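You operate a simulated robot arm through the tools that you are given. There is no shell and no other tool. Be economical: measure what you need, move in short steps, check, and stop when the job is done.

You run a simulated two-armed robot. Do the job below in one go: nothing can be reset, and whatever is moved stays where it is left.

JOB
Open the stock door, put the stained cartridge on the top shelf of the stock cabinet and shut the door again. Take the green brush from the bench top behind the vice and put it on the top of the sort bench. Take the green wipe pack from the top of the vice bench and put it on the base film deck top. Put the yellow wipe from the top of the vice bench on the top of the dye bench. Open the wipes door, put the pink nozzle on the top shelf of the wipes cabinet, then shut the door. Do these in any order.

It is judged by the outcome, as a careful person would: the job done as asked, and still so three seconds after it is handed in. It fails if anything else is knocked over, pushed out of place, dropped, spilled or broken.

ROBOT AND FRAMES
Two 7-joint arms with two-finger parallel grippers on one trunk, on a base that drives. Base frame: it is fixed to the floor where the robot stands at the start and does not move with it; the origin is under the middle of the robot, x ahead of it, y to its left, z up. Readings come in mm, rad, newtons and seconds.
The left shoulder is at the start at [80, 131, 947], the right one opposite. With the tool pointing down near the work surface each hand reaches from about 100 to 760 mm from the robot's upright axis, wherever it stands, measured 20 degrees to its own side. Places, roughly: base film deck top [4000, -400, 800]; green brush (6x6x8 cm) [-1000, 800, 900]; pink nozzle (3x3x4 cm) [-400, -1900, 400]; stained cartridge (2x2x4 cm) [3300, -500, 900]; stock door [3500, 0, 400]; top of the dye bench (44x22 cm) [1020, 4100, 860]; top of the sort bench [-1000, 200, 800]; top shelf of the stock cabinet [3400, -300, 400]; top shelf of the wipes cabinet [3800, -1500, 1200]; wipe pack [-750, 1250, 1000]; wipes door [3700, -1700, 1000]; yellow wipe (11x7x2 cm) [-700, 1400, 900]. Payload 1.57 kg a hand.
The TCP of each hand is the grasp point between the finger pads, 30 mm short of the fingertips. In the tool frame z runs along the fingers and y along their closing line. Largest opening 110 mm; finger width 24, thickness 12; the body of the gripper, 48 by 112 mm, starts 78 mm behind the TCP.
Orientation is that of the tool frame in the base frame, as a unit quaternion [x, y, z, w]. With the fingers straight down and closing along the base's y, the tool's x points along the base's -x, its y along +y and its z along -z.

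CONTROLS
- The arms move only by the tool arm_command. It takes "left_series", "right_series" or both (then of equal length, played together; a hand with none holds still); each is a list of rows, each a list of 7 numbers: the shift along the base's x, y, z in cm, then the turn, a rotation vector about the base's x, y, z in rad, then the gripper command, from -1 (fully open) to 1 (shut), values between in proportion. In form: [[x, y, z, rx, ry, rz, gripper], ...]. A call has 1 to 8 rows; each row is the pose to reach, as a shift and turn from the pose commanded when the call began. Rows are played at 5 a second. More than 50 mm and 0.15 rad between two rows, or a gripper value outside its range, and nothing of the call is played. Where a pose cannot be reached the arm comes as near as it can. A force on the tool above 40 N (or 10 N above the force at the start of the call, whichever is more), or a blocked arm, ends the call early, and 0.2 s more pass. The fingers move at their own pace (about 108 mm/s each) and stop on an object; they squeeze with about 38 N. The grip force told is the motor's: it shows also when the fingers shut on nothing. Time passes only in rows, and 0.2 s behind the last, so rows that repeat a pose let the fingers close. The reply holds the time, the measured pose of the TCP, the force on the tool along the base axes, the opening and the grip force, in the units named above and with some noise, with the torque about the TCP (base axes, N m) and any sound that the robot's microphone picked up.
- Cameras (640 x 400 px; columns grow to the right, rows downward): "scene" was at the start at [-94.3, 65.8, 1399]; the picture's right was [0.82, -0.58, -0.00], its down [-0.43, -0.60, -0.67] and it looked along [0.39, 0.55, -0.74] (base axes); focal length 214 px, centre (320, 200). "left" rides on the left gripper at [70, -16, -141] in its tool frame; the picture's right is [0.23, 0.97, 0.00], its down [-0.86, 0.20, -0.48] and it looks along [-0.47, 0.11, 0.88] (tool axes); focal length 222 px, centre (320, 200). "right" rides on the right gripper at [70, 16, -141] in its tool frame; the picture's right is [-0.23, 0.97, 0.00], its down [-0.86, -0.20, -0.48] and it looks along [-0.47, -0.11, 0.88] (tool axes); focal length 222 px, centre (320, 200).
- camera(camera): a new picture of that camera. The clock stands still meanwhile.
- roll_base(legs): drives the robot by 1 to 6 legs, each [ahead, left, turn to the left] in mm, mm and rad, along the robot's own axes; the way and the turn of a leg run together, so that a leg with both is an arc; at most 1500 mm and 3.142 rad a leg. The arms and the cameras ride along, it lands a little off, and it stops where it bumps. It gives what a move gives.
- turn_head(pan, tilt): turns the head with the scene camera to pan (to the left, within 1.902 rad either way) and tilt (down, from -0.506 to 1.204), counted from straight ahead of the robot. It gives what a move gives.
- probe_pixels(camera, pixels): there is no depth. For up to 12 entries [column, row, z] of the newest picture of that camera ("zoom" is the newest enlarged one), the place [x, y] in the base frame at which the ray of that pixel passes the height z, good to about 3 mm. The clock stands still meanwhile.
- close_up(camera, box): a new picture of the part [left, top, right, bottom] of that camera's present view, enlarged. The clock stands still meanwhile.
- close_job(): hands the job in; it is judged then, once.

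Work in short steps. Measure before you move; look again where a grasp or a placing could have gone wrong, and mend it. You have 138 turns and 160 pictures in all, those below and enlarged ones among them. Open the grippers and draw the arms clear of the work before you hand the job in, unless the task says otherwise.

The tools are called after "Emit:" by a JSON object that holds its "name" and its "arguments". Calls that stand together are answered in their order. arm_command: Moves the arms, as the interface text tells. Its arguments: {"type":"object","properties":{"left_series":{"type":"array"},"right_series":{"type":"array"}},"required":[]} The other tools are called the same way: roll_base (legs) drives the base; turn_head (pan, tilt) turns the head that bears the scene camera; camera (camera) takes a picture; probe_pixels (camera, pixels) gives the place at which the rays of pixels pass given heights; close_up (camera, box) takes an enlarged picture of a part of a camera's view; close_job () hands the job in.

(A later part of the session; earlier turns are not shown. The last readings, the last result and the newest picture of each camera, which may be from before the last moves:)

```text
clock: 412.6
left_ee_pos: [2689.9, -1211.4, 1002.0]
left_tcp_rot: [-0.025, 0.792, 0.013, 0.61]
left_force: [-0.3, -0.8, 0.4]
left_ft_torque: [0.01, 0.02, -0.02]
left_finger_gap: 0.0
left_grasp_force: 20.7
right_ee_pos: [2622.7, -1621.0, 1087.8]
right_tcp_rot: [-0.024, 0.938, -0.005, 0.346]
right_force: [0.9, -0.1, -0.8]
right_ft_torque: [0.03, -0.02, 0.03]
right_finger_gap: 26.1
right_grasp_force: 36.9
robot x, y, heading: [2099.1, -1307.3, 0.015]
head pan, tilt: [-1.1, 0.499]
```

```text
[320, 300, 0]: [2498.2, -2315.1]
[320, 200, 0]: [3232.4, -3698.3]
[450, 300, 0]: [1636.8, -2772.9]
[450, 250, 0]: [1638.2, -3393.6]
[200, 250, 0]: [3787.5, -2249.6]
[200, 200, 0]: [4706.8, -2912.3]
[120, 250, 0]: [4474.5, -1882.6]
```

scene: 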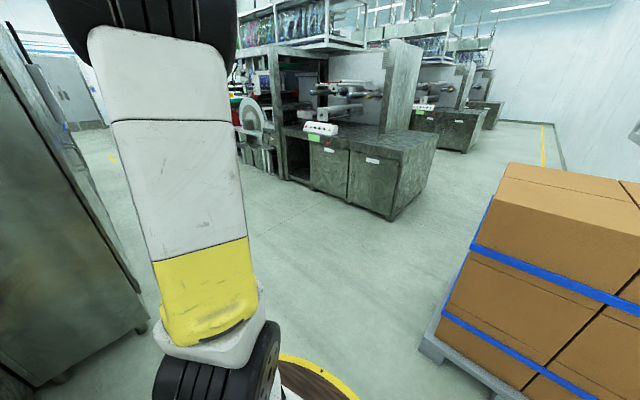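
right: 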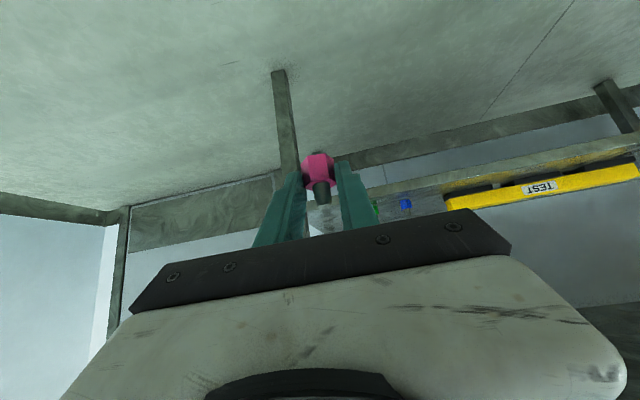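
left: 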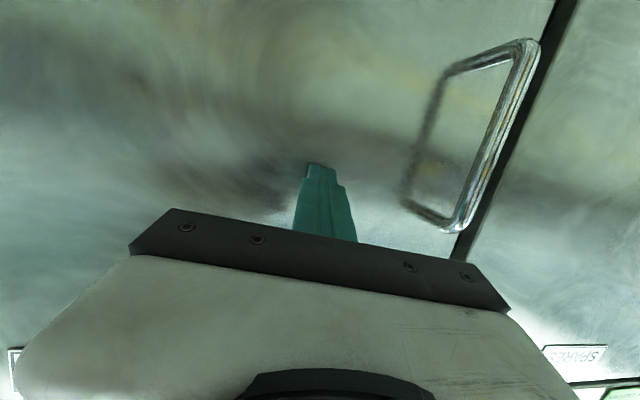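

Route: turn to face -y, slip between pallet (x<1870) and pole (≈(3006,-2125)), go east along y≈-2600, then face the cabinet door.

Emit:
{"name": "roll_base", "arguments": {"legs": [[0, 0, -1.585], [0, 350, 0], [1300, 0, 0], [0, 1100, 0], [0, 0, 2.874]]}}

Emit:
{"name": "turn_head", "arguments": {"pan": 0.0, "tilt": 0.3}}

Emit:
{"name": "camera", "arguments": {"camera": "scene"}}

Emit:
{"name": "probe_pixels", "arguments": {"camera": "scene", "pixels": [[320, 200, 1000], [320, 300, 0], [320, 260, 0], [250, 260, 0], [400, 260, 0]]}}

```text
clock: 424.6
left_ee_pos: [2589.4, -3155.5, 1001.7]
left_tcp_rot: [0.541, 0.579, -0.421, 0.442]
left_force: [-0.8, -0.1, -0.5]
left_ft_torque: [0.01, 0.01, -0.02]
left_finger_gap: 0.2
left_grasp_force: 21.5
right_ee_pos: [2180.0, -3086.1, 1082.4]
right_tcp_rot: [0.646, 0.684, -0.24, 0.24]
right_force: [2.0, 8.2, -0.9]
right_ft_torque: [0.13, -0.03, 0.04]
right_finger_gap: 26.1
right_grasp_force: 37.2
robot x, y, heading: [2492.2, -2568.3, -1.545]
head pan, tilt: [-1.1, 0.499]
stopped in leg 3: the force on the tool passed its limit at 65 N (the readings are from after the stop); the commanded pose is now the measured one
```

```text
clock: 425.9
left_ee_pos: [2588.6, -3156.0, 1001.5]
left_tcp_rot: [0.541, 0.578, -0.422, 0.442]
left_force: [0.1, 0.2, 0.3]
left_ft_torque: [0.03, 0.0, 0.0]
left_finger_gap: 0.0
left_grasp_force: 21.5
right_ee_pos: [2179.9, -3086.1, 1081.8]
right_tcp_rot: [0.645, 0.684, -0.241, 0.241]
right_force: [5.7, 13.9, -5.2]
right_ft_torque: [0.41, -0.18, 0.05]
right_finger_gap: 26.3
right_grasp_force: 37.4
robot x, y, heading: [2487.8, -2569.4, -1.548]
head pan, tilt: [0.0, 0.3]
```

```text
37 pictures are left
```

scene: 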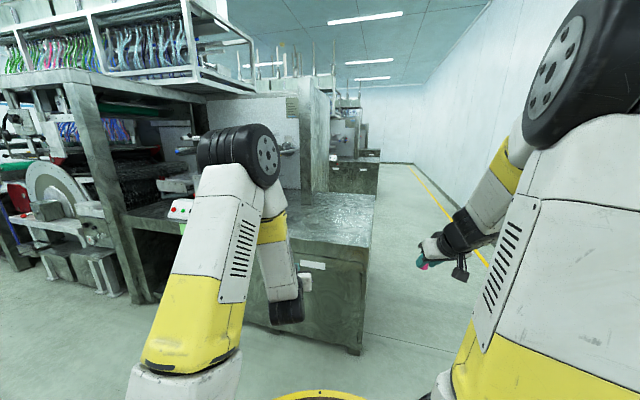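

```text
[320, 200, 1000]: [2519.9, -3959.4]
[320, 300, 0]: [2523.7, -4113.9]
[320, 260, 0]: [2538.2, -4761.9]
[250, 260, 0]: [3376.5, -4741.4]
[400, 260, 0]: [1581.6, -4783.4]
```

Something pressed the right hand at (2180,-3086). Look with the right camera.

Emit:
{"name": "camera", "arguments": {"camera": "right"}}

Emit:
{"name": "turn_head", "arguments": {"pan": -0.6, "tilt": 0.5}}

Emit:
{"name": "camera", "arguments": {"camera": "scene"}}

```text
36 pictures are left
```

right: 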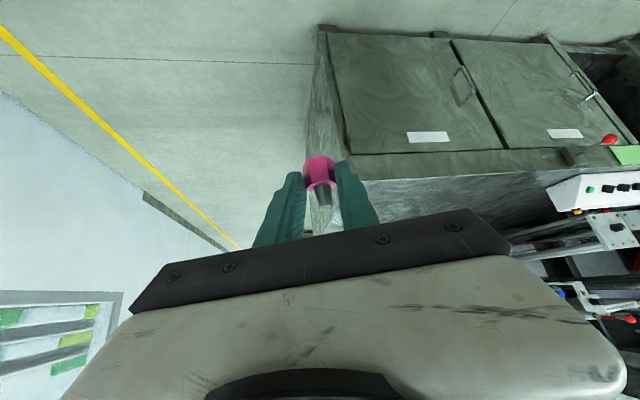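

```text
clock: 426.9
left_ee_pos: [2589.2, -3156.7, 1001.3]
left_tcp_rot: [0.54, 0.579, -0.422, 0.442]
left_force: [-0.3, -0.7, -0.3]
left_ft_torque: [0.01, -0.02, -0.01]
left_finger_gap: 0.0
left_grasp_force: 21.4
right_ee_pos: [2180.3, -3086.0, 1082.7]
right_tcp_rot: [0.645, 0.684, -0.241, 0.241]
right_force: [6.8, 17.8, -5.0]
right_ft_torque: [0.43, -0.24, -0.02]
right_finger_gap: 26.1
right_grasp_force: 37.7
robot x, y, heading: [2491.4, -2567.7, -1.544]
head pan, tilt: [-0.6, 0.499]
```

```text
35 pictures are left
```

scene: 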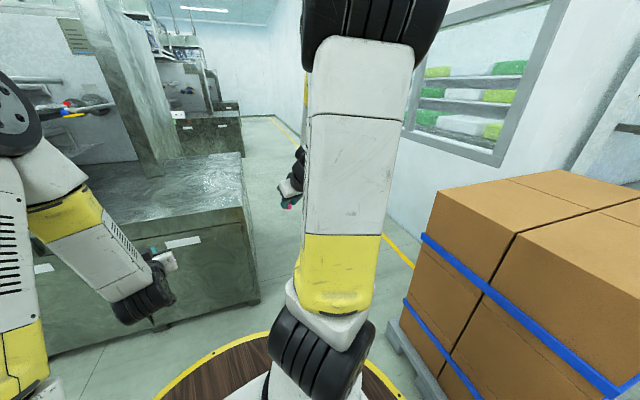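

Nothing visible touches the hand; the box stack is close to the right arm. I ease back and to the left, then re-read the force.

Emit:
{"name": "roll_base", "arguments": {"legs": [[-40, 0, 0], [0, 250, 0]]}}

Emit:
{"name": "camera", "arguments": {"camera": "scene"}}

```text
clock: 429.2
left_ee_pos: [2845.8, -3108.2, 1000.6]
left_tcp_rot: [0.539, 0.58, -0.42, 0.443]
left_force: [-0.3, 1.1, -0.2]
left_ft_torque: [0.01, 0.03, -0.01]
left_finger_gap: 0.2
left_grasp_force: 21.1
right_ee_pos: [2436.2, -3041.5, 1082.4]
right_tcp_rot: [0.643, 0.685, -0.241, 0.241]
right_force: [-0.3, -0.5, -0.3]
right_ft_torque: [0.01, 0.0, 0.0]
right_finger_gap: 25.8
right_grasp_force: 37.1
robot x, y, heading: [2744.8, -2519.7, -1.543]
head pan, tilt: [-0.6, 0.499]
```

```text
34 pictures are left
```

scene: 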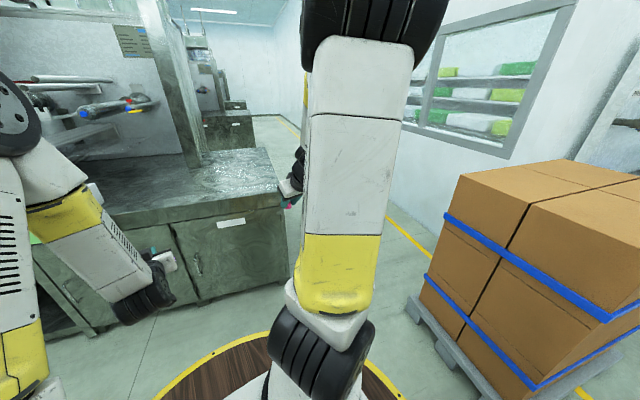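

Force is gone and everything stands as before. Continue: a little ahead, then east 850, then turn to face the cabinet.

Emit:
{"name": "roll_base", "arguments": {"legs": [[70, 0, 0], [0, 850, 0], [0, 0, 2.847]]}}

Emit:
{"name": "turn_head", "arguments": {"pan": 0.0, "tilt": 0.3}}

Emit:
{"name": "camera", "arguments": {"camera": "scene"}}

Emit:
{"name": "probe_pixels", "arguments": {"camera": "scene", "pixels": [[320, 250, 1000], [320, 300, 0], [320, 260, 0], [250, 260, 0], [400, 260, 0]]}}

```text
clock: 441.0
left_ee_pos: [3671.6, -1977.3, 999.6]
left_tcp_rot: [-0.493, 0.62, 0.375, 0.482]
left_force: [-0.6, -0.1, 1.1]
left_ft_torque: [0.0, -0.01, -0.04]
left_finger_gap: 0.0
left_grasp_force: 21.6
right_ee_pos: [4043.6, -2162.6, 1083.2]
right_tcp_rot: [-0.581, 0.739, 0.202, 0.274]
right_force: [-0.2, 0.5, -0.8]
right_ft_torque: [-0.04, 0.0, 0.0]
right_finger_gap: 26.0
right_grasp_force: 37.3
robot x, y, heading: [3592.3, -2567.8, 1.297]
head pan, tilt: [-0.6, 0.499]
```

```text
clock: 442.0
left_ee_pos: [3672.1, -1977.0, 1000.3]
left_tcp_rot: [-0.492, 0.62, 0.374, 0.482]
left_force: [-0.9, 0.7, -0.2]
left_ft_torque: [0.01, 0.01, 0.05]
left_finger_gap: 0.0
left_grasp_force: 21.2
right_ee_pos: [4043.4, -2162.9, 1083.1]
right_tcp_rot: [-0.581, 0.74, 0.202, 0.274]
right_force: [0.6, 0.5, -0.6]
right_ft_torque: [0.01, 0.02, -0.02]
right_finger_gap: 25.9
right_grasp_force: 37.2
robot x, y, heading: [3593.4, -2564.7, 1.296]
head pan, tilt: [0.0, 0.3]
```

```text
33 pictures are left
```

scene: 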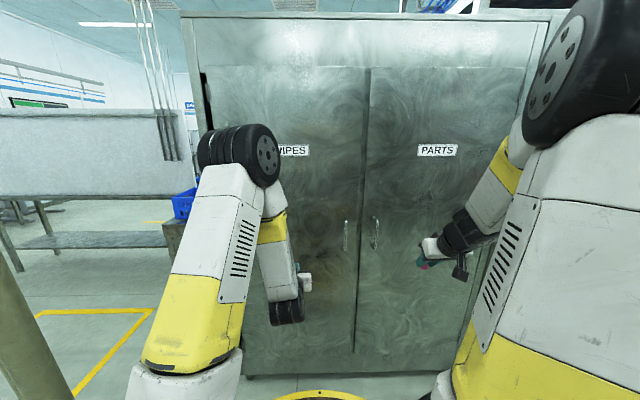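

```text
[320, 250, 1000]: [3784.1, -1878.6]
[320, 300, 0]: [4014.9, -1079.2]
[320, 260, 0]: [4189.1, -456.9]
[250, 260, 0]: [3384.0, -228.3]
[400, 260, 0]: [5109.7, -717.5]
```

WIPES door: hinge left (205,90), handle at (345,235), z≈936. Lower/open the left gripper, strafe right 203 and ahead 150, then view the handle.

Emit:
{"name": "arm_command", "arguments": {"left_series": [[0, 0, -3, 0, 0, 0, 0], [0, 0, -6, 0, 0, 0, -0.4], [0, 0, -6, 0, 0, 0, -0.4]]}}

Emit:
{"name": "roll_base", "arguments": {"legs": [[0, -203, 0], [130, 0, 0]]}}

Emit:
{"name": "camera", "arguments": {"camera": "left"}}

Emit:
{"name": "probe_pixels", "arguments": {"camera": "left", "pixels": [[320, 120, 850], [320, 120, 900], [320, 180, 900], [320, 180, 920], [280, 150, 880], [360, 150, 880]]}}

```text
clock: 442.8
left_ee_pos: [3672.4, -1974.5, 941.2]
left_tcp_rot: [-0.493, 0.621, 0.374, 0.482]
left_force: [0.5, -0.9, -0.3]
left_ft_torque: [0.02, 0.04, 0.0]
left_finger_gap: 77.1
left_grasp_force: 0.1
right_ee_pos: [4043.1, -2163.0, 1081.6]
right_tcp_rot: [-0.581, 0.739, 0.202, 0.274]
right_force: [0.1, 0.2, 0.3]
right_ft_torque: [-0.01, 0.01, 0.03]
right_finger_gap: 26.0
right_grasp_force: 37.2
robot x, y, heading: [3594.3, -2568.0, 1.299]
head pan, tilt: [0.0, 0.3]
```

```text
clock: 445.3
left_ee_pos: [3904.3, -1904.8, 941.4]
left_tcp_rot: [-0.491, 0.622, 0.373, 0.483]
left_force: [-0.6, -0.4, 0.3]
left_ft_torque: [0.02, 0.03, 0.03]
left_finger_gap: 76.9
left_grasp_force: 0.1
right_ee_pos: [4273.6, -2093.0, 1083.3]
right_tcp_rot: [-0.579, 0.741, 0.201, 0.275]
right_force: [-0.2, -0.5, -0.4]
right_ft_torque: [-0.02, 0.02, -0.01]
right_finger_gap: 25.8
right_grasp_force: 37.2
robot x, y, heading: [3826.4, -2493.7, 1.293]
head pan, tilt: [0.0, 0.3]
```

```text
32 pictures are left
```

left: 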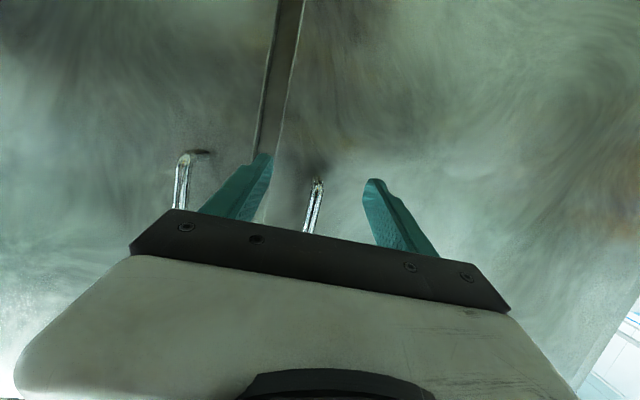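

```text
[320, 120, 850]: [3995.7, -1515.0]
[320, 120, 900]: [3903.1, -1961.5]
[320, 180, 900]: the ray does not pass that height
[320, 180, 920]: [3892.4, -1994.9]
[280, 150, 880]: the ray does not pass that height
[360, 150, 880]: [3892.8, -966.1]
```

The handle is laterally centred but higher (z≈945–1070). Raise the hand 6 cm, drive 100 ahead and look.

Emit:
{"name": "arm_command", "arguments": {"left_series": [[0, 0, 3, 0, 0, 0, -0.4], [0, 0, 6, 0, 0, 0, -0.4]]}}

Emit:
{"name": "roll_base", "arguments": {"legs": [[95, 0, 0]]}}

Emit:
{"name": "camera", "arguments": {"camera": "left"}}

```text
clock: 445.9
left_ee_pos: [3902.8, -1903.8, 1002.5]
left_tcp_rot: [-0.492, 0.622, 0.373, 0.481]
left_force: [-0.4, 0.5, 0.0]
left_ft_torque: [-0.04, 0.03, 0.04]
left_finger_gap: 77.1
left_grasp_force: 0.0
right_ee_pos: [4273.9, -2094.8, 1082.6]
right_tcp_rot: [-0.579, 0.741, 0.201, 0.275]
right_force: [0.2, -0.1, -0.6]
right_ft_torque: [-0.03, 0.02, 0.03]
right_finger_gap: 26.0
right_grasp_force: 37.3
robot x, y, heading: [3823.7, -2496.8, 1.295]
head pan, tilt: [0.0, 0.3]
```

```text
clock: 447.1
left_ee_pos: [3924.9, -1824.0, 1001.8]
left_tcp_rot: [-0.491, 0.623, 0.373, 0.482]
left_force: [-0.9, -1.8, 0.2]
left_ft_torque: [0.03, 0.02, -0.08]
left_finger_gap: 76.4
left_grasp_force: 0.1
right_ee_pos: [4295.9, -2010.4, 1082.0]
right_tcp_rot: [-0.581, 0.739, 0.202, 0.275]
right_force: [0.2, 0.1, -0.8]
right_ft_torque: [-0.01, 0.0, -0.03]
right_finger_gap: 26.1
right_grasp_force: 37.6
robot x, y, heading: [3844.4, -2412.4, 1.294]
head pan, tilt: [0.0, 0.3]
stopped in leg 1: the force on the tool passed its limit at 69 N (the readings are from after the stop); the commanded pose is now the measured one
```

```text
31 pictures are left
```

left: 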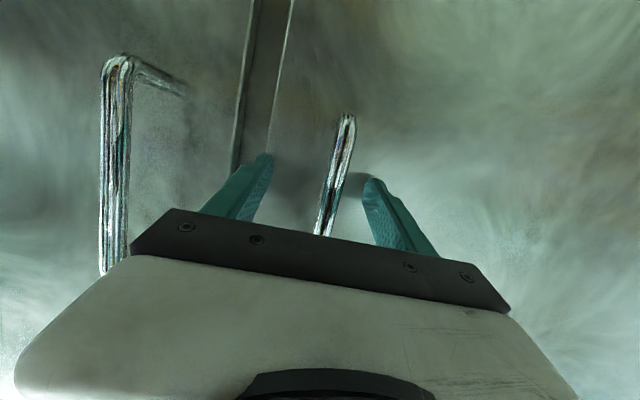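

Tips touched the door; the bar is between the fingers. Ease back 4 mm and close on it.

Emit:
{"name": "roll_base", "arguments": {"legs": [[-5, 0, 0]]}}

Emit:
{"name": "arm_command", "arguments": {"left_series": [[0, 0, 0, 0, 0, 0, 0.3], [0, 0, 0, 0, 0, 0, 1], [0, 0, 0, 0, 0, 0, 1], [0, 0, 0, 0, 0, 0, 1]]}}

```text
clock: 447.8
left_ee_pos: [3924.3, -1830.4, 1001.8]
left_tcp_rot: [-0.491, 0.623, 0.372, 0.482]
left_force: [0.3, 0.4, 0.1]
left_ft_torque: [-0.01, 0.01, -0.03]
left_finger_gap: 77.2
left_grasp_force: 0.1
right_ee_pos: [4294.4, -2013.5, 1082.0]
right_tcp_rot: [-0.58, 0.74, 0.202, 0.275]
right_force: [0.4, -0.9, 0.0]
right_ft_torque: [-0.02, 0.01, 0.0]
right_finger_gap: 26.3
right_grasp_force: 37.0
robot x, y, heading: [3844.2, -2421.4, 1.302]
head pan, tilt: [0.0, 0.3]
```

```text
clock: 448.8
left_ee_pos: [3918.2, -1828.2, 1000.9]
left_tcp_rot: [-0.495, 0.619, 0.377, 0.479]
left_force: [-37.5, 4.2, 5.5]
left_ft_torque: [0.27, 0.54, -0.22]
left_finger_gap: 14.3
left_grasp_force: 30.2
right_ee_pos: [4291.4, -2014.0, 1083.7]
right_tcp_rot: [-0.581, 0.739, 0.201, 0.274]
right_force: [0.2, -0.3, -0.5]
right_ft_torque: [-0.05, -0.03, -0.01]
right_finger_gap: 26.0
right_grasp_force: 37.1
robot x, y, heading: [3842.8, -2418.1, 1.292]
head pan, tilt: [0.0, 0.3]
```

Handle gripped. Start swinging about the estimated hinge (3377,-1644): small clockwise arc.

Emit:
{"name": "roll_base", "arguments": {"legs": [[-40, 41, -0.06], [-66, 62, -0.1]]}}

```text
clock: 450.5
left_ee_pos: [3878.5, -1911.9, 1000.8]
left_tcp_rot: [-0.441, 0.658, 0.335, 0.51]
left_force: [-26.7, 16.0, 5.6]
left_ft_torque: [0.36, 0.55, -0.1]
left_finger_gap: 13.9
left_grasp_force: 30.7
right_ee_pos: [4216.8, -2155.2, 1082.7]
right_tcp_rot: [-0.519, 0.784, 0.178, 0.29]
right_force: [0.2, 0.0, -0.8]
right_ft_torque: [0.0, -0.03, 0.04]
right_finger_gap: 26.0
right_grasp_force: 37.0
robot x, y, heading: [3707.5, -2483.2, 1.134]
head pan, tilt: [0.0, 0.3]
```

Door follows; correct slightly inward and continue.

Emit:
{"name": "roll_base", "arguments": {"legs": [[-80, 82, -0.12], [-80, 76, -0.12]]}}

```text
clock: 452.5
left_ee_pos: [3793.6, -2022.3, 1000.8]
left_tcp_rot: [-0.36, 0.707, 0.272, 0.544]
left_force: [9.1, -9.5, -4.2]
left_ft_torque: [0.5, 0.37, 0.13]
left_finger_gap: 14.3
left_grasp_force: 30.2
right_ee_pos: [4065.1, -2340.6, 1081.6]
right_tcp_rot: [-0.42, 0.841, 0.143, 0.309]
right_force: [-1.0, 0.4, -0.6]
right_ft_torque: [0.01, -0.01, 0.02]
right_finger_gap: 26.1
right_grasp_force: 36.7
robot x, y, heading: [3492.7, -2533.4, 0.894]
head pan, tilt: [0.0, 0.3]
```

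Good, ~23° open. Two more arcs.

Emit:
{"name": "roll_base", "arguments": {"legs": [[-80, 75, -0.12], [-80, 76, -0.12], [-70, 67, -0.105]]}}

Emit:
{"name": "camera", "arguments": {"camera": "scene"}}

```text
clock: 454.7
left_ee_pos: [3682.8, -2108.3, 1000.8]
left_tcp_rot: [-0.277, 0.743, 0.211, 0.572]
left_force: [-0.8, 0.2, -1.2]
left_ft_torque: [0.36, 0.19, -0.01]
left_finger_gap: 14.1
left_grasp_force: 30.1
right_ee_pos: [3871.4, -2486.4, 1083.0]
right_tcp_rot: [-0.317, 0.885, 0.105, 0.324]
right_force: [0.0, -0.8, 0.3]
right_ft_torque: [0.0, 0.0, 0.01]
right_finger_gap: 26.0
right_grasp_force: 37.1
robot x, y, heading: [3269.1, -2539.6, 0.647]
head pan, tilt: [0.0, 0.3]
stopped in leg 3: the force on the tool passed its limit at 45 N (the readings are from after the stop); the commanded pose is now the measured one
```

```text
30 pictures are left
5 turns are left
```

scene: 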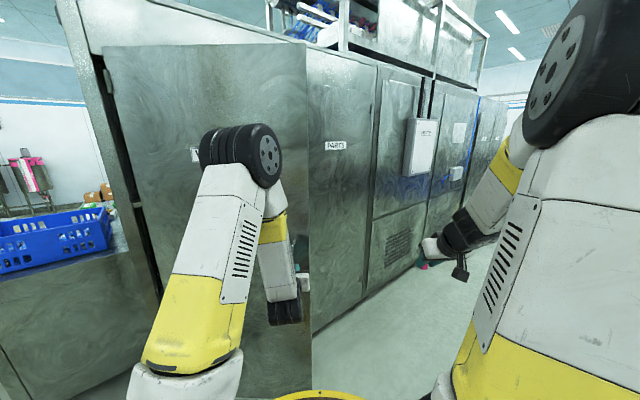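

Five turns remain, so I batch. Release the handle, go round to the right of the door edge, push it wider from inside with the left fist by strafing left, back off and look inside.

Emit:
{"name": "arm_command", "arguments": {"left_series": [[0, 0, 0, 0, 0, 0, 0], [0, 0, 0, 0, 0, 0, -1], [0, 0, 0, 0, 0, 0, -1], [0, 0, 0, 0, 0, 0, -1]]}}

Emit:
{"name": "roll_base", "arguments": {"legs": [[-200, 0, 0], [0, 0, 0.653], [0, -656, 0], [117, 0, 0]]}}

Emit:
{"name": "arm_command", "arguments": {"left_series": [[0, 0, 0, 0, 0, 0, 0], [0, 0, 0, 0, 0, 0, 1], [0, 0, 0, 0, 0, 0, 1]]}}

Emit:
{"name": "roll_base", "arguments": {"legs": [[0, 470, 0]]}}

Emit:
{"name": "roll_base", "arguments": {"legs": [[0, -60, 0], [-300, 0, 0]]}}

Emit:
{"name": "turn_head", "arguments": {"pan": -0.1, "tilt": 0.2}}

Emit:
{"name": "camera", "arguments": {"camera": "scene"}}

Emit:
{"name": "close_up", "arguments": {"camera": "scene", "box": [220, 60, 460, 260]}}

Emit:
{"name": "probe_pixels", "arguments": {"camera": "scene", "pixels": [[320, 200, 1200], [320, 220, 1200], [350, 220, 1200], [380, 220, 1200], [350, 230, 1200], [350, 240, 1200], [320, 300, 0], [380, 300, 0]]}}

```text
clock: 455.7
left_ee_pos: [3682.6, -2108.3, 1000.7]
left_tcp_rot: [-0.275, 0.744, 0.209, 0.572]
left_force: [0.2, 0.5, -0.3]
left_ft_torque: [-0.03, -0.01, 0.0]
left_finger_gap: 110.1
left_grasp_force: 0.1
right_ee_pos: [3872.2, -2487.7, 1083.3]
right_tcp_rot: [-0.317, 0.885, 0.105, 0.325]
right_force: [-1.1, 0.9, -0.9]
right_ft_torque: [0.0, 0.04, -0.02]
right_finger_gap: 26.0
right_grasp_force: 37.2
robot x, y, heading: [3268.1, -2537.7, 0.651]
head pan, tilt: [0.0, 0.3]
```

```text
clock: 463.2
left_ee_pos: [3841.8, -2132.5, 1000.6]
left_tcp_rot: [-0.5, 0.616, 0.382, 0.474]
left_force: [-0.1, 1.1, 0.3]
left_ft_torque: [0.03, -0.02, 0.01]
left_finger_gap: 110.1
left_grasp_force: 0.0
right_ee_pos: [4220.8, -2317.2, 1082.5]
right_tcp_rot: [-0.583, 0.738, 0.203, 0.273]
right_force: [-0.5, -0.3, -0.2]
right_ft_torque: [0.03, 0.0, 0.02]
right_finger_gap: 25.9
right_grasp_force: 36.8
robot x, y, heading: [3775.9, -2728.8, 1.297]
head pan, tilt: [0.0, 0.3]
```

```text
clock: 464.0
left_ee_pos: [3841.4, -2132.2, 1000.6]
left_tcp_rot: [-0.499, 0.616, 0.382, 0.476]
left_force: [-0.3, -0.4, 0.2]
left_ft_torque: [-0.01, 0.01, -0.01]
left_finger_gap: 0.0
left_grasp_force: 21.6
right_ee_pos: [4221.0, -2316.6, 1083.1]
right_tcp_rot: [-0.583, 0.737, 0.203, 0.273]
right_force: [0.9, -0.4, 0.1]
right_ft_torque: [-0.05, -0.01, 0.0]
right_finger_gap: 26.2
right_grasp_force: 37.2
robot x, y, heading: [3771.4, -2729.3, 1.299]
head pan, tilt: [0.0, 0.3]
```

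```text
clock: 465.4
left_ee_pos: [3728.4, -2107.2, 1001.2]
left_tcp_rot: [-0.495, 0.621, 0.378, 0.476]
left_force: [3.1, -7.5, 3.2]
left_ft_torque: [0.1, 0.21, 0.42]
left_finger_gap: 0.0
left_grasp_force: 21.7
right_ee_pos: [4103.8, -2286.8, 1082.5]
right_tcp_rot: [-0.584, 0.737, 0.203, 0.273]
right_force: [-0.1, 0.2, -0.1]
right_ft_torque: [-0.01, -0.02, -0.01]
right_finger_gap: 26.0
right_grasp_force: 37.0
robot x, y, heading: [3652.3, -2695.3, 1.307]
head pan, tilt: [0.0, 0.3]
stopped in leg 1: the force on the tool passed its limit at 159 N (the readings are from after the stop); the commanded pose is now the measured one
```

```text
clock: 468.0
left_ee_pos: [3708.7, -2409.5, 999.1]
left_tcp_rot: [-0.494, 0.623, 0.376, 0.476]
left_force: [0.1, 0.2, 0.9]
left_ft_torque: [0.01, 0.0, 0.01]
left_finger_gap: 0.0
left_grasp_force: 21.3
right_ee_pos: [4085.1, -2591.8, 1083.2]
right_tcp_rot: [-0.581, 0.739, 0.202, 0.275]
right_force: [0.3, -0.3, 0.0]
right_ft_torque: [-0.01, -0.03, 0.0]
right_finger_gap: 26.2
right_grasp_force: 37.4
robot x, y, heading: [3633.8, -2995.7, 1.296]
head pan, tilt: [0.0, 0.3]
```

```text
clock: 468.7
left_ee_pos: [3707.8, -2410.2, 999.8]
left_tcp_rot: [-0.493, 0.622, 0.377, 0.477]
left_force: [-0.2, 0.5, -0.2]
left_ft_torque: [0.03, 0.03, 0.01]
left_finger_gap: 0.3
left_grasp_force: 21.1
right_ee_pos: [4083.5, -2591.5, 1082.6]
right_tcp_rot: [-0.581, 0.739, 0.202, 0.275]
right_force: [-0.3, -0.2, -0.4]
right_ft_torque: [-0.03, -0.02, 0.01]
right_finger_gap: 25.9
right_grasp_force: 37.3
robot x, y, heading: [3637.2, -2996.2, 1.295]
head pan, tilt: [-0.099, 0.201]
```

```text
29 pictures are left
```

scene: 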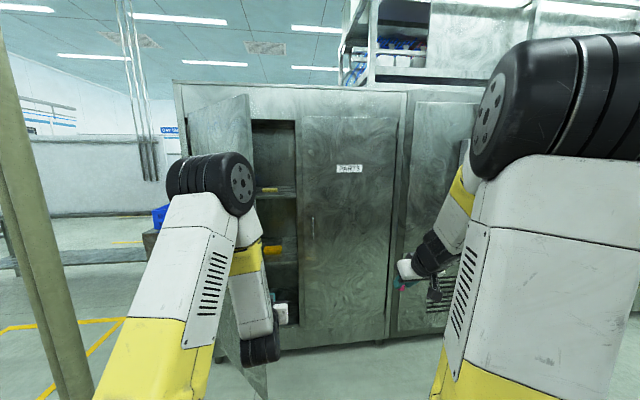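

```text
2.00 times, centred on (340, 160) of scene
```

zoom: 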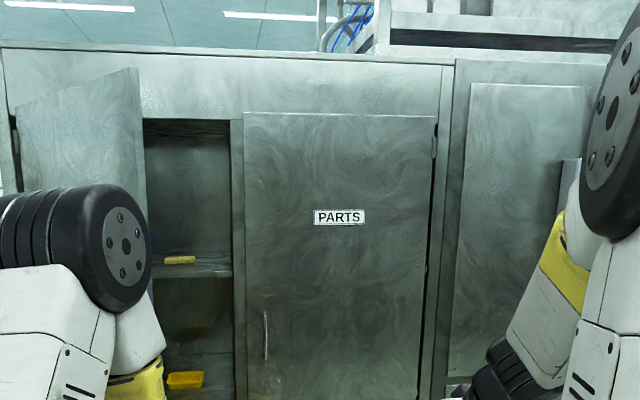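

```text
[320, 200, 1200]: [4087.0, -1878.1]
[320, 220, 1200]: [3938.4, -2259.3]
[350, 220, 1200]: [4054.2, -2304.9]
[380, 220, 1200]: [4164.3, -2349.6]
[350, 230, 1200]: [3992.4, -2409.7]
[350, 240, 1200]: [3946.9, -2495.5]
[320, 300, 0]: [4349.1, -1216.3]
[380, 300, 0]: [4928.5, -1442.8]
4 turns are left
```

Shelf is at z≈1198 with a yellow item far back; door now ~44° open. I turn, tuck the left arm, raise the right hand into placing pose, and go to a pre-insertion spot right of the door edge.

Emit:
{"name": "roll_base", "arguments": {"legs": [[-100, 0, 0], [0, 0, 0.633]]}}

Emit:
{"name": "arm_command", "arguments": {"left_series": [[1.05, -2.8, 1.2, -0.138, -0.0515, 0, 1], [2.1, -5.6, 2.5, -0.276, -0.103, 0, 1], [3.15, -8.4, 3.7, -0.414, -0.1545, 0, 1], [4.2, -11.2, 5, -0.552, -0.206, 0, 1], [5.25, -14, 6.2, -0.69, -0.2575, 0, 1], [6.3, -16.8, 7.5, -0.828, -0.309, 0, 1], [7.35, -19.6, 8.7, -0.966, -0.3605, 0, 1], [8.4, -22.4, 10, -1.104, -0.412, 0, 1]]}}

Emit:
{"name": "arm_command", "arguments": {"right_series": [[-4, 0, 2.28, 0.0105, 0.004, 0, 1], [-8, 0, 4.55, 0.021, 0.008, 0, 1], [-12, -0.1, 6.83, 0.0315, 0.012, 0, 1], [-16, -0.1, 9.1, 0.042, 0.016, 0, 1], [-20, -0.1, 11.4, 0.0525, 0.02, 0, 1], [-24, -0.2, 13.65, 0.063, 0.024, 0, 1], [-28, -0.2, 15.9, 0.0735, 0.0275, 0, 1], [-31.9, -0.2, 18.2, 0.084, 0.0315, 0, 1]]}}

Emit:
{"name": "roll_base", "arguments": {"legs": [[0, -624, 0], [290, 0, 0]]}}

Emit:
{"name": "camera", "arguments": {"camera": "right"}}

Emit:
{"name": "probe_pixels", "arguments": {"camera": "right", "pixels": [[320, 100, 1198], [320, 140, 1198], [260, 120, 1198], [380, 120, 1198], [200, 120, 1198], [440, 120, 1198], [320, 60, 1198], [320, 170, 1198]]}}

Emit:
{"name": "turn_head", "arguments": {"pan": 0.1, "tilt": 0.2}}

Emit:
{"name": "camera", "arguments": {"camera": "scene"}}

```text
clock: 471.6
left_ee_pos: [3317.1, -2576.6, 1000.4]
left_tcp_rot: [0.664, -0.436, -0.507, -0.335]
left_force: [0.4, -0.3, -0.3]
left_ft_torque: [0.02, 0.01, 0.01]
left_finger_gap: 0.0
left_grasp_force: 21.4
right_ee_pos: [3727.9, -2498.3, 1082.7]
right_tcp_rot: [0.784, -0.52, -0.278, -0.197]
right_force: [-0.1, 0.1, 0.3]
right_ft_torque: [-0.03, -0.02, -0.01]
right_finger_gap: 26.0
right_grasp_force: 37.1
robot x, y, heading: [3608.1, -3094.3, 1.932]
head pan, tilt: [-0.099, 0.201]
```

```text
clock: 473.4
left_ee_pos: [3401.7, -2801.0, 1100.2]
left_tcp_rot: [0.825, -0.562, -0.064, -0.018]
left_force: [-1.2, -0.3, -0.1]
left_ft_torque: [-0.03, -0.01, 0.03]
left_finger_gap: 0.1
left_grasp_force: 21.8
left hand out of reach, approached as far as the arm can: row 1, 2, 3, 4
right_ee_pos: [3727.0, -2498.6, 1082.9]
right_tcp_rot: [0.784, -0.519, -0.278, -0.197]
right_force: [0.4, 0.6, -0.5]
right_ft_torque: [-0.02, 0.0, 0.0]
right_finger_gap: 26.1
right_grasp_force: 37.6
robot x, y, heading: [3606.5, -3094.6, 1.932]
head pan, tilt: [-0.099, 0.201]
```

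```text
clock: 475.2
left_ee_pos: [3401.1, -2801.7, 1100.6]
left_tcp_rot: [0.824, -0.562, -0.065, -0.017]
left_force: [0.0, 0.3, 0.2]
left_ft_torque: [0.04, 0.0, -0.02]
left_finger_gap: 0.1
left_grasp_force: 21.6
right_ee_pos: [3406.5, -2499.9, 1265.7]
right_tcp_rot: [0.77, -0.512, -0.311, -0.222]
right_force: [0.0, -0.8, -0.2]
right_ft_torque: [-0.01, 0.0, 0.04]
right_finger_gap: 25.9
right_grasp_force: 37.5
robot x, y, heading: [3605.2, -3089.3, 1.932]
head pan, tilt: [-0.099, 0.201]
```

```text
clock: 480.2
left_ee_pos: [3877.7, -2310.2, 1099.7]
left_tcp_rot: [0.823, -0.564, -0.066, -0.017]
left_force: [-0.3, -0.3, 0.1]
left_ft_torque: [0.0, -0.02, 0.0]
left_finger_gap: 0.0
left_grasp_force: 21.0
right_ee_pos: [3885.1, -2008.6, 1265.2]
right_tcp_rot: [0.768, -0.514, -0.311, -0.223]
right_force: [0.1, -0.4, -0.7]
right_ft_torque: [0.02, 0.0, -0.02]
right_finger_gap: 25.7
right_grasp_force: 37.4
robot x, y, heading: [4084.8, -2602.2, 1.927]
head pan, tilt: [-0.099, 0.201]
```

```text
27 pictures are left
```

right: 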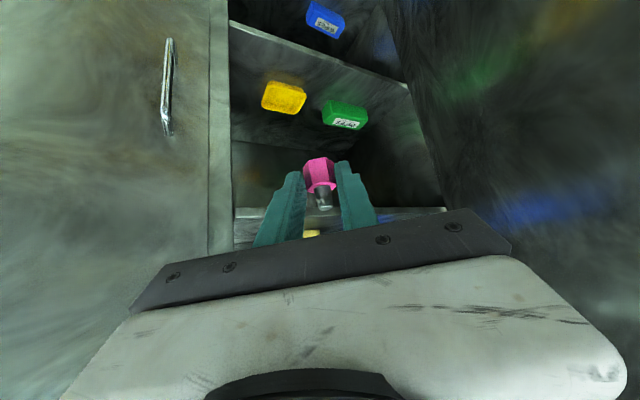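

```text
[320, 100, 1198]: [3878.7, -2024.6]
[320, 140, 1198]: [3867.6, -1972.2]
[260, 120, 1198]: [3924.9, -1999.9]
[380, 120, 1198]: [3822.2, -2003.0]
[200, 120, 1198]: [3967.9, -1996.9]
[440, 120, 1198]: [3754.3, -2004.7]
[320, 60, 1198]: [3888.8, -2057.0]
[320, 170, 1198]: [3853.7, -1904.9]
```

```text
clock: 480.9
left_ee_pos: [3877.6, -2309.6, 1099.1]
left_tcp_rot: [0.823, -0.564, -0.065, -0.018]
left_force: [0.0, -0.3, -0.4]
left_ft_torque: [-0.03, 0.02, 0.0]
left_finger_gap: 0.0
left_grasp_force: 21.3
right_ee_pos: [3885.3, -2008.6, 1266.5]
right_tcp_rot: [0.768, -0.514, -0.31, -0.222]
right_force: [0.2, 0.9, -0.9]
right_ft_torque: [0.0, -0.01, -0.01]
right_finger_gap: 26.4
right_grasp_force: 37.5
robot x, y, heading: [4081.2, -2603.3, 1.921]
head pan, tilt: [0.099, 0.201]
```

```text
26 pictures are left
3 turns are left
```

scene: 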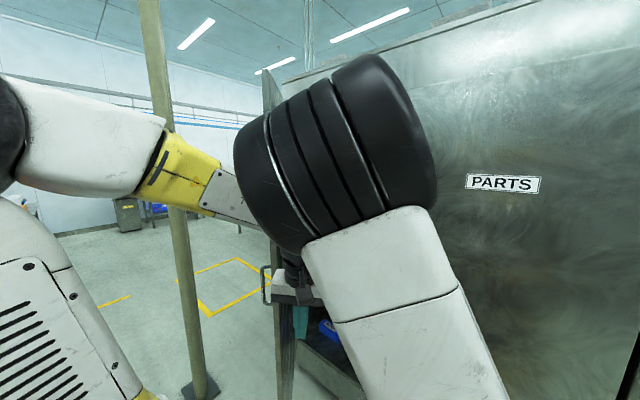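

Top shelf edge is at row ≈210 with free space ahead. Shift the right hand 7 cm left, move the base right and in, lower to contact, release, photograph, then withdraw and get ready for the door.

Emit:
{"name": "arm_command", "arguments": {"right_series": [[-3.3, -1.2, 0, 0, 0, 0, 1], [-6.6, -2.4, 0, 0, 0, 0, 1]]}}

Emit:
{"name": "roll_base", "arguments": {"legs": [[0, -142, 0], [350, 0, 0]]}}

Emit:
{"name": "arm_command", "arguments": {"right_series": [[0, 0, -1.5, 0, 0, 0, 1], [0, 0, -2.4, 0, 0, 0, 1], [0, 0, -2.8, 0, 0, 0, 1], [0, 0, -3.2, 0, 0, 0, 1], [0, 0, -3.6, 0, 0, 0, 1], [0, 0, -4.0, 0, 0, 0, 1], [0, 0, -4.4, 0, 0, 0, 1], [0, 0, -4.9, 0, 0, 0, 1]]}}

Emit:
{"name": "arm_command", "arguments": {"right_series": [[0, 0, 0.1, 0, 0, 0, 0.8], [0, 0, 0.1, 0, 0, 0, 0.3], [0, 0, 0.1, 0, 0, 0, 0], [0, 0, 0.1, 0, 0, 0, 0], [0.5, -1.3, 1.5, 0, 0, 0, 0], [1.2, -3.2, 3.5, 0, 0, 0, 0], [2, -5.4, 5.8, 0, 0, 0, 0]]}}

Emit:
{"name": "camera", "arguments": {"camera": "right"}}

Emit:
{"name": "roll_base", "arguments": {"legs": [[-350, 0, 0], [-350, 0, 0], [0, 700, 0], [0, 0, -1.377]]}}

Emit:
{"name": "arm_command", "arguments": {"left_series": [[2.56, 1.56, -1.25, 0.077, -0.1257, 0, 1], [5.1, 3.1, -2.5, 0.154, -0.2515, 0, 1], [7.7, 4.7, -3.75, 0.231, -0.377, 0, 1], [10.2, 6.25, -5, 0.308, -0.503, 0, 1], [12.8, 7.8, -6.25, 0.386, -0.629, 0, 1], [15.4, 9.4, -7.5, 0.463, -0.754, 0, 1], [17.9, 10.9, -8.75, 0.54, -0.88, 0, 1], [20.5, 12.5, -10, 0.617, -1.006, 0, 1]]}}

Emit:
{"name": "turn_head", "arguments": {"pan": 0.9, "tilt": 0.3}}

Emit:
{"name": "camera", "arguments": {"camera": "scene"}}

```text
clock: 481.6
left_ee_pos: [3878.2, -2308.9, 1100.0]
left_tcp_rot: [0.823, -0.564, -0.066, -0.018]
left_force: [0.1, 0.2, -0.1]
left_ft_torque: [0.01, 0.02, -0.01]
left_finger_gap: 0.0
left_grasp_force: 21.3
right_ee_pos: [3819.5, -2033.2, 1266.9]
right_tcp_rot: [0.768, -0.513, -0.311, -0.222]
right_force: [0.3, 0.1, 0.3]
right_ft_torque: [0.0, 0.02, 0.03]
right_finger_gap: 26.2
right_grasp_force: 36.8
robot x, y, heading: [4082.9, -2603.7, 1.923]
head pan, tilt: [0.099, 0.201]
```

```text
clock: 484.8
left_ee_pos: [3885.5, -1928.2, 1100.3]
left_tcp_rot: [0.822, -0.566, -0.066, -0.018]
left_force: [-0.1, 0.8, -0.6]
left_ft_torque: [-0.03, -0.01, -0.01]
left_finger_gap: 0.2
left_grasp_force: 21.4
right_ee_pos: [3829.1, -1650.6, 1266.2]
right_tcp_rot: [0.768, -0.514, -0.312, -0.223]
right_force: [0.3, 0.6, 0.1]
right_ft_torque: [-0.02, -0.01, 0.01]
right_finger_gap: 26.0
right_grasp_force: 37.2
robot x, y, heading: [4088.8, -2221.6, 1.924]
head pan, tilt: [0.099, 0.201]
```

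```text
clock: 485.5
left_ee_pos: [3886.4, -1927.8, 1100.4]
left_tcp_rot: [0.822, -0.566, -0.066, -0.018]
left_force: [-0.3, 0.3, -0.7]
left_ft_torque: [0.03, 0.0, -0.01]
left_finger_gap: 0.0
left_grasp_force: 20.8
right_ee_pos: [3827.6, -1648.0, 1250.1]
right_tcp_rot: [0.765, -0.511, -0.32, -0.225]
right_force: [-0.2, 1.6, 3.4]
right_ft_torque: [0.13, 0.06, 0.01]
right_finger_gap: 26.1
right_grasp_force: 37.0
robot x, y, heading: [4087.6, -2220.6, 1.927]
head pan, tilt: [0.099, 0.201]
stopped in row 3 (right hand): the force on the tool passed its limit at 78 N (the readings are from after the stop); the commanded pose is now the measured one
```

```text
clock: 487.1
left_ee_pos: [3885.9, -1927.4, 1100.2]
left_tcp_rot: [0.822, -0.565, -0.065, -0.018]
left_force: [-0.9, -0.6, -0.3]
left_ft_torque: [-0.01, -0.01, 0.01]
left_finger_gap: 0.0
left_grasp_force: 21.2
right_ee_pos: [3848.4, -1700.8, 1307.3]
right_tcp_rot: [0.765, -0.512, -0.318, -0.226]
right_force: [0.1, 0.0, 0.1]
right_ft_torque: [0.0, -0.01, 0.03]
right_finger_gap: 55.0
right_grasp_force: 0.1
robot x, y, heading: [4093.2, -2218.3, 1.917]
head pan, tilt: [0.099, 0.201]
```

```text
25 pictures are left
```

right: 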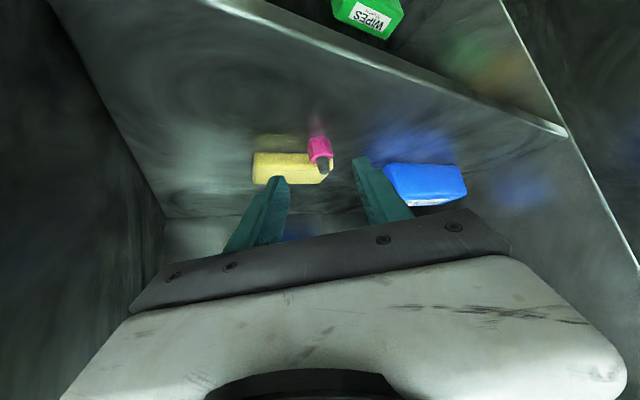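

```text
clock: 498.1
left_ee_pos: [3943.9, -2874.8, 1099.8]
left_tcp_rot: [-0.252, 0.965, 0.038, 0.056]
left_force: [0.0, -0.5, 0.8]
left_ft_torque: [0.03, 0.02, -0.01]
left_finger_gap: 0.0
left_grasp_force: 21.7
right_ee_pos: [4161.1, -2803.2, 1308.1]
right_tcp_rot: [-0.243, 0.888, 0.093, 0.379]
right_force: [-0.2, -1.0, 0.0]
right_ft_torque: [-0.03, -0.01, -0.03]
right_finger_gap: 54.9
right_grasp_force: 0.1
robot x, y, heading: [3686.0, -3117.8, 0.494]
head pan, tilt: [0.099, 0.201]
```

```text
clock: 499.9
left_ee_pos: [4156.0, -2749.5, 999.1]
left_tcp_rot: [-0.212, 0.764, 0.193, 0.578]
left_force: [-0.5, 0.8, 0.8]
left_ft_torque: [-0.02, 0.02, -0.02]
left_finger_gap: 0.0
left_grasp_force: 21.0
left hand out of reach, approached as far as the arm can: row 4, 5, 6, 7, 8
right_ee_pos: [4160.5, -2803.3, 1307.0]
right_tcp_rot: [-0.242, 0.888, 0.093, 0.38]
right_force: [-0.7, -0.2, 1.1]
right_ft_torque: [0.02, -0.04, -0.03]
right_finger_gap: 54.9
right_grasp_force: 0.0
robot x, y, heading: [3685.2, -3118.0, 0.499]
head pan, tilt: [0.099, 0.201]
```

```text
clock: 501.0
left_ee_pos: [4154.2, -2749.2, 998.9]
left_tcp_rot: [-0.212, 0.764, 0.194, 0.578]
left_force: [-0.4, 0.5, -0.2]
left_ft_torque: [0.03, 0.0, 0.02]
left_finger_gap: 0.0
left_grasp_force: 20.9
right_ee_pos: [4161.3, -2804.5, 1308.4]
right_tcp_rot: [-0.243, 0.888, 0.093, 0.38]
right_force: [-0.4, -0.4, -0.4]
right_ft_torque: [0.02, -0.02, -0.03]
right_finger_gap: 54.9
right_grasp_force: 0.0
robot x, y, heading: [3681.0, -3118.4, 0.495]
head pan, tilt: [0.901, 0.3]
```

```text
24 pictures are left
2 turns are left
```

scene: 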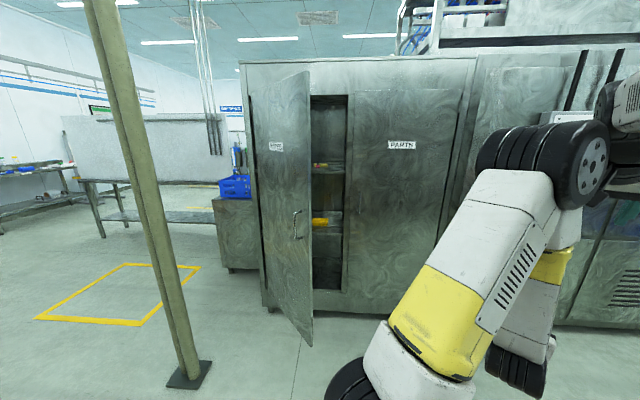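

The nozzle stands on the top shelf. Now go outside the door (≈37° open) and push it shut with the left fist in arcs, then back off and check.

Emit:
{"name": "arm_command", "arguments": {"right_series": [[-0.77, -4.2, 0, 0, 0, 0, 0], [-1.5, -8.4, 0, 0, 0, 0, 0], [-2.3, -12.6, 0, 0, 0, 0, 0]]}}

Emit:
{"name": "roll_base", "arguments": {"legs": [[0, 0, 0.147], [-137, 0, 0], [0, 777, 0]]}}

Emit:
{"name": "roll_base", "arguments": {"legs": [[165, 0, 0]]}}

Emit:
{"name": "roll_base", "arguments": {"legs": [[72, -75.5, 0.12], [72, -75.5, 0.12]]}}

Emit:
{"name": "roll_base", "arguments": {"legs": [[72, -75.5, 0.12], [72, -75.5, 0.12]]}}

Emit:
{"name": "roll_base", "arguments": {"legs": [[72, -75.5, 0.12], [30, -31, 0.05]]}}

Emit:
{"name": "roll_base", "arguments": {"legs": [[60, 0, 0]]}}

Emit:
{"name": "roll_base", "arguments": {"legs": [[-320, 0, 0]]}}

Emit:
{"name": "turn_head", "arguments": {"pan": 0.1, "tilt": 0.3}}

Emit:
{"name": "camera", "arguments": {"camera": "scene"}}

Emit:
{"name": "camera", "arguments": {"camera": "left"}}

```text
clock: 502.0
left_ee_pos: [4154.6, -2748.9, 999.8]
left_tcp_rot: [-0.212, 0.764, 0.193, 0.578]
left_force: [0.2, 0.8, 0.0]
left_ft_torque: [-0.02, 0.02, 0.01]
left_finger_gap: 0.0
left_grasp_force: 21.1
right_ee_pos: [4167.9, -2954.7, 1286.4]
right_tcp_rot: [-0.21, 0.908, 0.105, 0.348]
right_force: [-0.1, 0.1, 0.6]
right_ft_torque: [-0.02, 0.05, -0.02]
right_finger_gap: 55.1
right_grasp_force: 0.0
robot x, y, heading: [3683.7, -3118.8, 0.5]
head pan, tilt: [0.901, 0.3]
stopped in row 3 (right hand): the arm was blocked; the commanded pose is now the measured one
```

```text
clock: 503.9
left_ee_pos: [4002.7, -2733.1, 999.2]
left_tcp_rot: [-0.273, 0.744, 0.239, 0.56]
left_force: [-0.1, 0.1, -0.3]
left_ft_torque: [-0.01, 0.05, 0.02]
left_finger_gap: 0.0
left_grasp_force: 21.5
right_ee_pos: [4053.8, -2934.9, 1284.9]
right_tcp_rot: [-0.28, 0.89, 0.137, 0.334]
right_force: [-0.7, 0.1, -0.4]
right_ft_torque: [0.02, -0.05, 0.01]
right_finger_gap: 54.9
right_grasp_force: 0.0
robot x, y, heading: [3599.0, -3174.4, 0.661]
head pan, tilt: [0.901, 0.3]
stopped in leg 2: the robot was blocked; the commanded pose is now the measured one
```

```text
clock: 505.3
left_ee_pos: [4134.4, -2628.6, 1000.1]
left_tcp_rot: [-0.275, 0.744, 0.241, 0.56]
left_force: [-0.1, 0.7, 0.5]
left_ft_torque: [-0.04, -0.04, 0.0]
left_finger_gap: 0.1
left_grasp_force: 21.1
right_ee_pos: [4184.3, -2829.6, 1283.9]
right_tcp_rot: [-0.283, 0.889, 0.139, 0.332]
right_force: [0.3, -0.1, -0.2]
right_ft_torque: [0.01, 0.0, 0.0]
right_finger_gap: 54.9
right_grasp_force: 0.1
robot x, y, heading: [3728.6, -3071.3, 0.667]
head pan, tilt: [0.901, 0.3]
```

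```text
clock: 507.3
left_ee_pos: [4226.0, -2551.8, 999.8]
left_tcp_rot: [-0.362, 0.706, 0.305, 0.527]
left_force: [0.4, -1.1, -1.1]
left_ft_torque: [-0.01, 0.0, 0.0]
left_finger_gap: 0.2
left_grasp_force: 20.8
right_ee_pos: [4324.0, -2736.6, 1282.6]
right_tcp_rot: [-0.384, 0.851, 0.178, 0.312]
right_force: [0.3, -0.2, -0.2]
right_ft_torque: [0.05, 0.01, 0.04]
right_finger_gap: 55.0
right_grasp_force: 0.1
robot x, y, heading: [3938.2, -3078.5, 0.899]
head pan, tilt: [0.901, 0.3]
```

```text
clock: 509.2
left_ee_pos: [4295.7, -2455.6, 999.8]
left_tcp_rot: [-0.443, 0.658, 0.366, 0.487]
left_force: [-0.3, -1.1, 0.0]
left_ft_torque: [-0.02, 0.01, 0.02]
left_finger_gap: 0.0
left_grasp_force: 21.7
right_ee_pos: [4435.6, -2610.2, 1281.8]
right_tcp_rot: [-0.483, 0.799, 0.214, 0.287]
right_force: [0.6, -0.1, -0.1]
right_ft_torque: [0.03, 0.03, 0.0]
right_finger_gap: 54.9
right_grasp_force: 0.0
robot x, y, heading: [4139.7, -3034.9, 1.136]
head pan, tilt: [0.901, 0.3]
```

```text
clock: 510.9
left_ee_pos: [4330.9, -2373.9, 1000.6]
left_tcp_rot: [-0.497, 0.618, 0.405, 0.454]
left_force: [0.9, 0.5, -0.3]
left_ft_torque: [0.01, 0.02, 0.01]
left_finger_gap: 0.0
left_grasp_force: 21.7
right_ee_pos: [4496.7, -2502.6, 1281.9]
right_tcp_rot: [-0.549, 0.755, 0.238, 0.266]
right_force: [-0.3, 0.2, -0.1]
right_ft_torque: [0.0, 0.03, -0.02]
right_finger_gap: 54.9
right_grasp_force: 0.0
robot x, y, heading: [4277.0, -2973.1, 1.311]
head pan, tilt: [0.901, 0.3]
```

```text
clock: 511.9
left_ee_pos: [4347.6, -2316.3, 999.3]
left_tcp_rot: [-0.498, 0.618, 0.406, 0.454]
left_force: [0.0, -0.2, -0.7]
left_ft_torque: [0.0, 0.03, 0.01]
left_finger_gap: 0.0
left_grasp_force: 21.6
right_ee_pos: [4512.0, -2446.6, 1280.8]
right_tcp_rot: [-0.548, 0.757, 0.237, 0.266]
right_force: [-0.2, -0.4, 0.5]
right_ft_torque: [0.01, 0.0, -0.02]
right_finger_gap: 55.0
right_grasp_force: 0.0
robot x, y, heading: [4290.6, -2915.5, 1.314]
head pan, tilt: [0.901, 0.3]
```

```text
clock: 514.0
left_ee_pos: [4267.7, -2629.6, 1000.3]
left_tcp_rot: [-0.496, 0.619, 0.405, 0.456]
left_force: [0.2, 1.0, 0.2]
left_ft_torque: [0.03, 0.0, 0.03]
left_finger_gap: 0.0
left_grasp_force: 20.6
right_ee_pos: [4430.5, -2759.5, 1280.5]
right_tcp_rot: [-0.547, 0.757, 0.238, 0.266]
right_force: [0.5, 0.5, 0.6]
right_ft_torque: [-0.01, 0.0, -0.02]
right_finger_gap: 55.2
right_grasp_force: 0.1
robot x, y, heading: [4212.1, -3223.3, 1.31]
head pan, tilt: [0.901, 0.3]
```

```text
clock: 515.1
left_ee_pos: [4266.1, -2631.1, 999.6]
left_tcp_rot: [-0.496, 0.619, 0.405, 0.455]
left_force: [-0.1, 0.1, -0.4]
left_ft_torque: [0.02, -0.01, -0.01]
left_finger_gap: 0.1
left_grasp_force: 21.9
right_ee_pos: [4432.5, -2760.3, 1280.7]
right_tcp_rot: [-0.545, 0.76, 0.238, 0.263]
right_force: [-0.5, 0.9, 0.0]
right_ft_torque: [-0.04, -0.03, -0.01]
right_finger_gap: 54.8
right_grasp_force: 0.1
robot x, y, heading: [4210.6, -3229.2, 1.313]
head pan, tilt: [0.099, 0.3]
```

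```text
23 pictures are left
```

scene: 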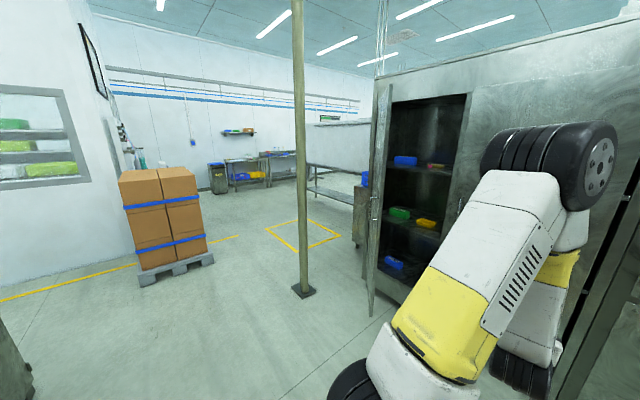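

```text
22 pictures are left
1 turns are left
```

left: 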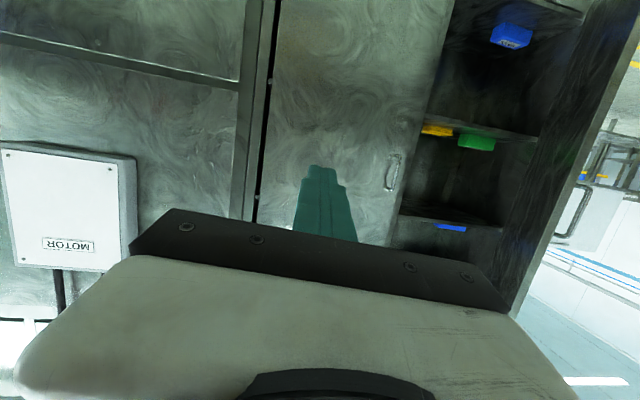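

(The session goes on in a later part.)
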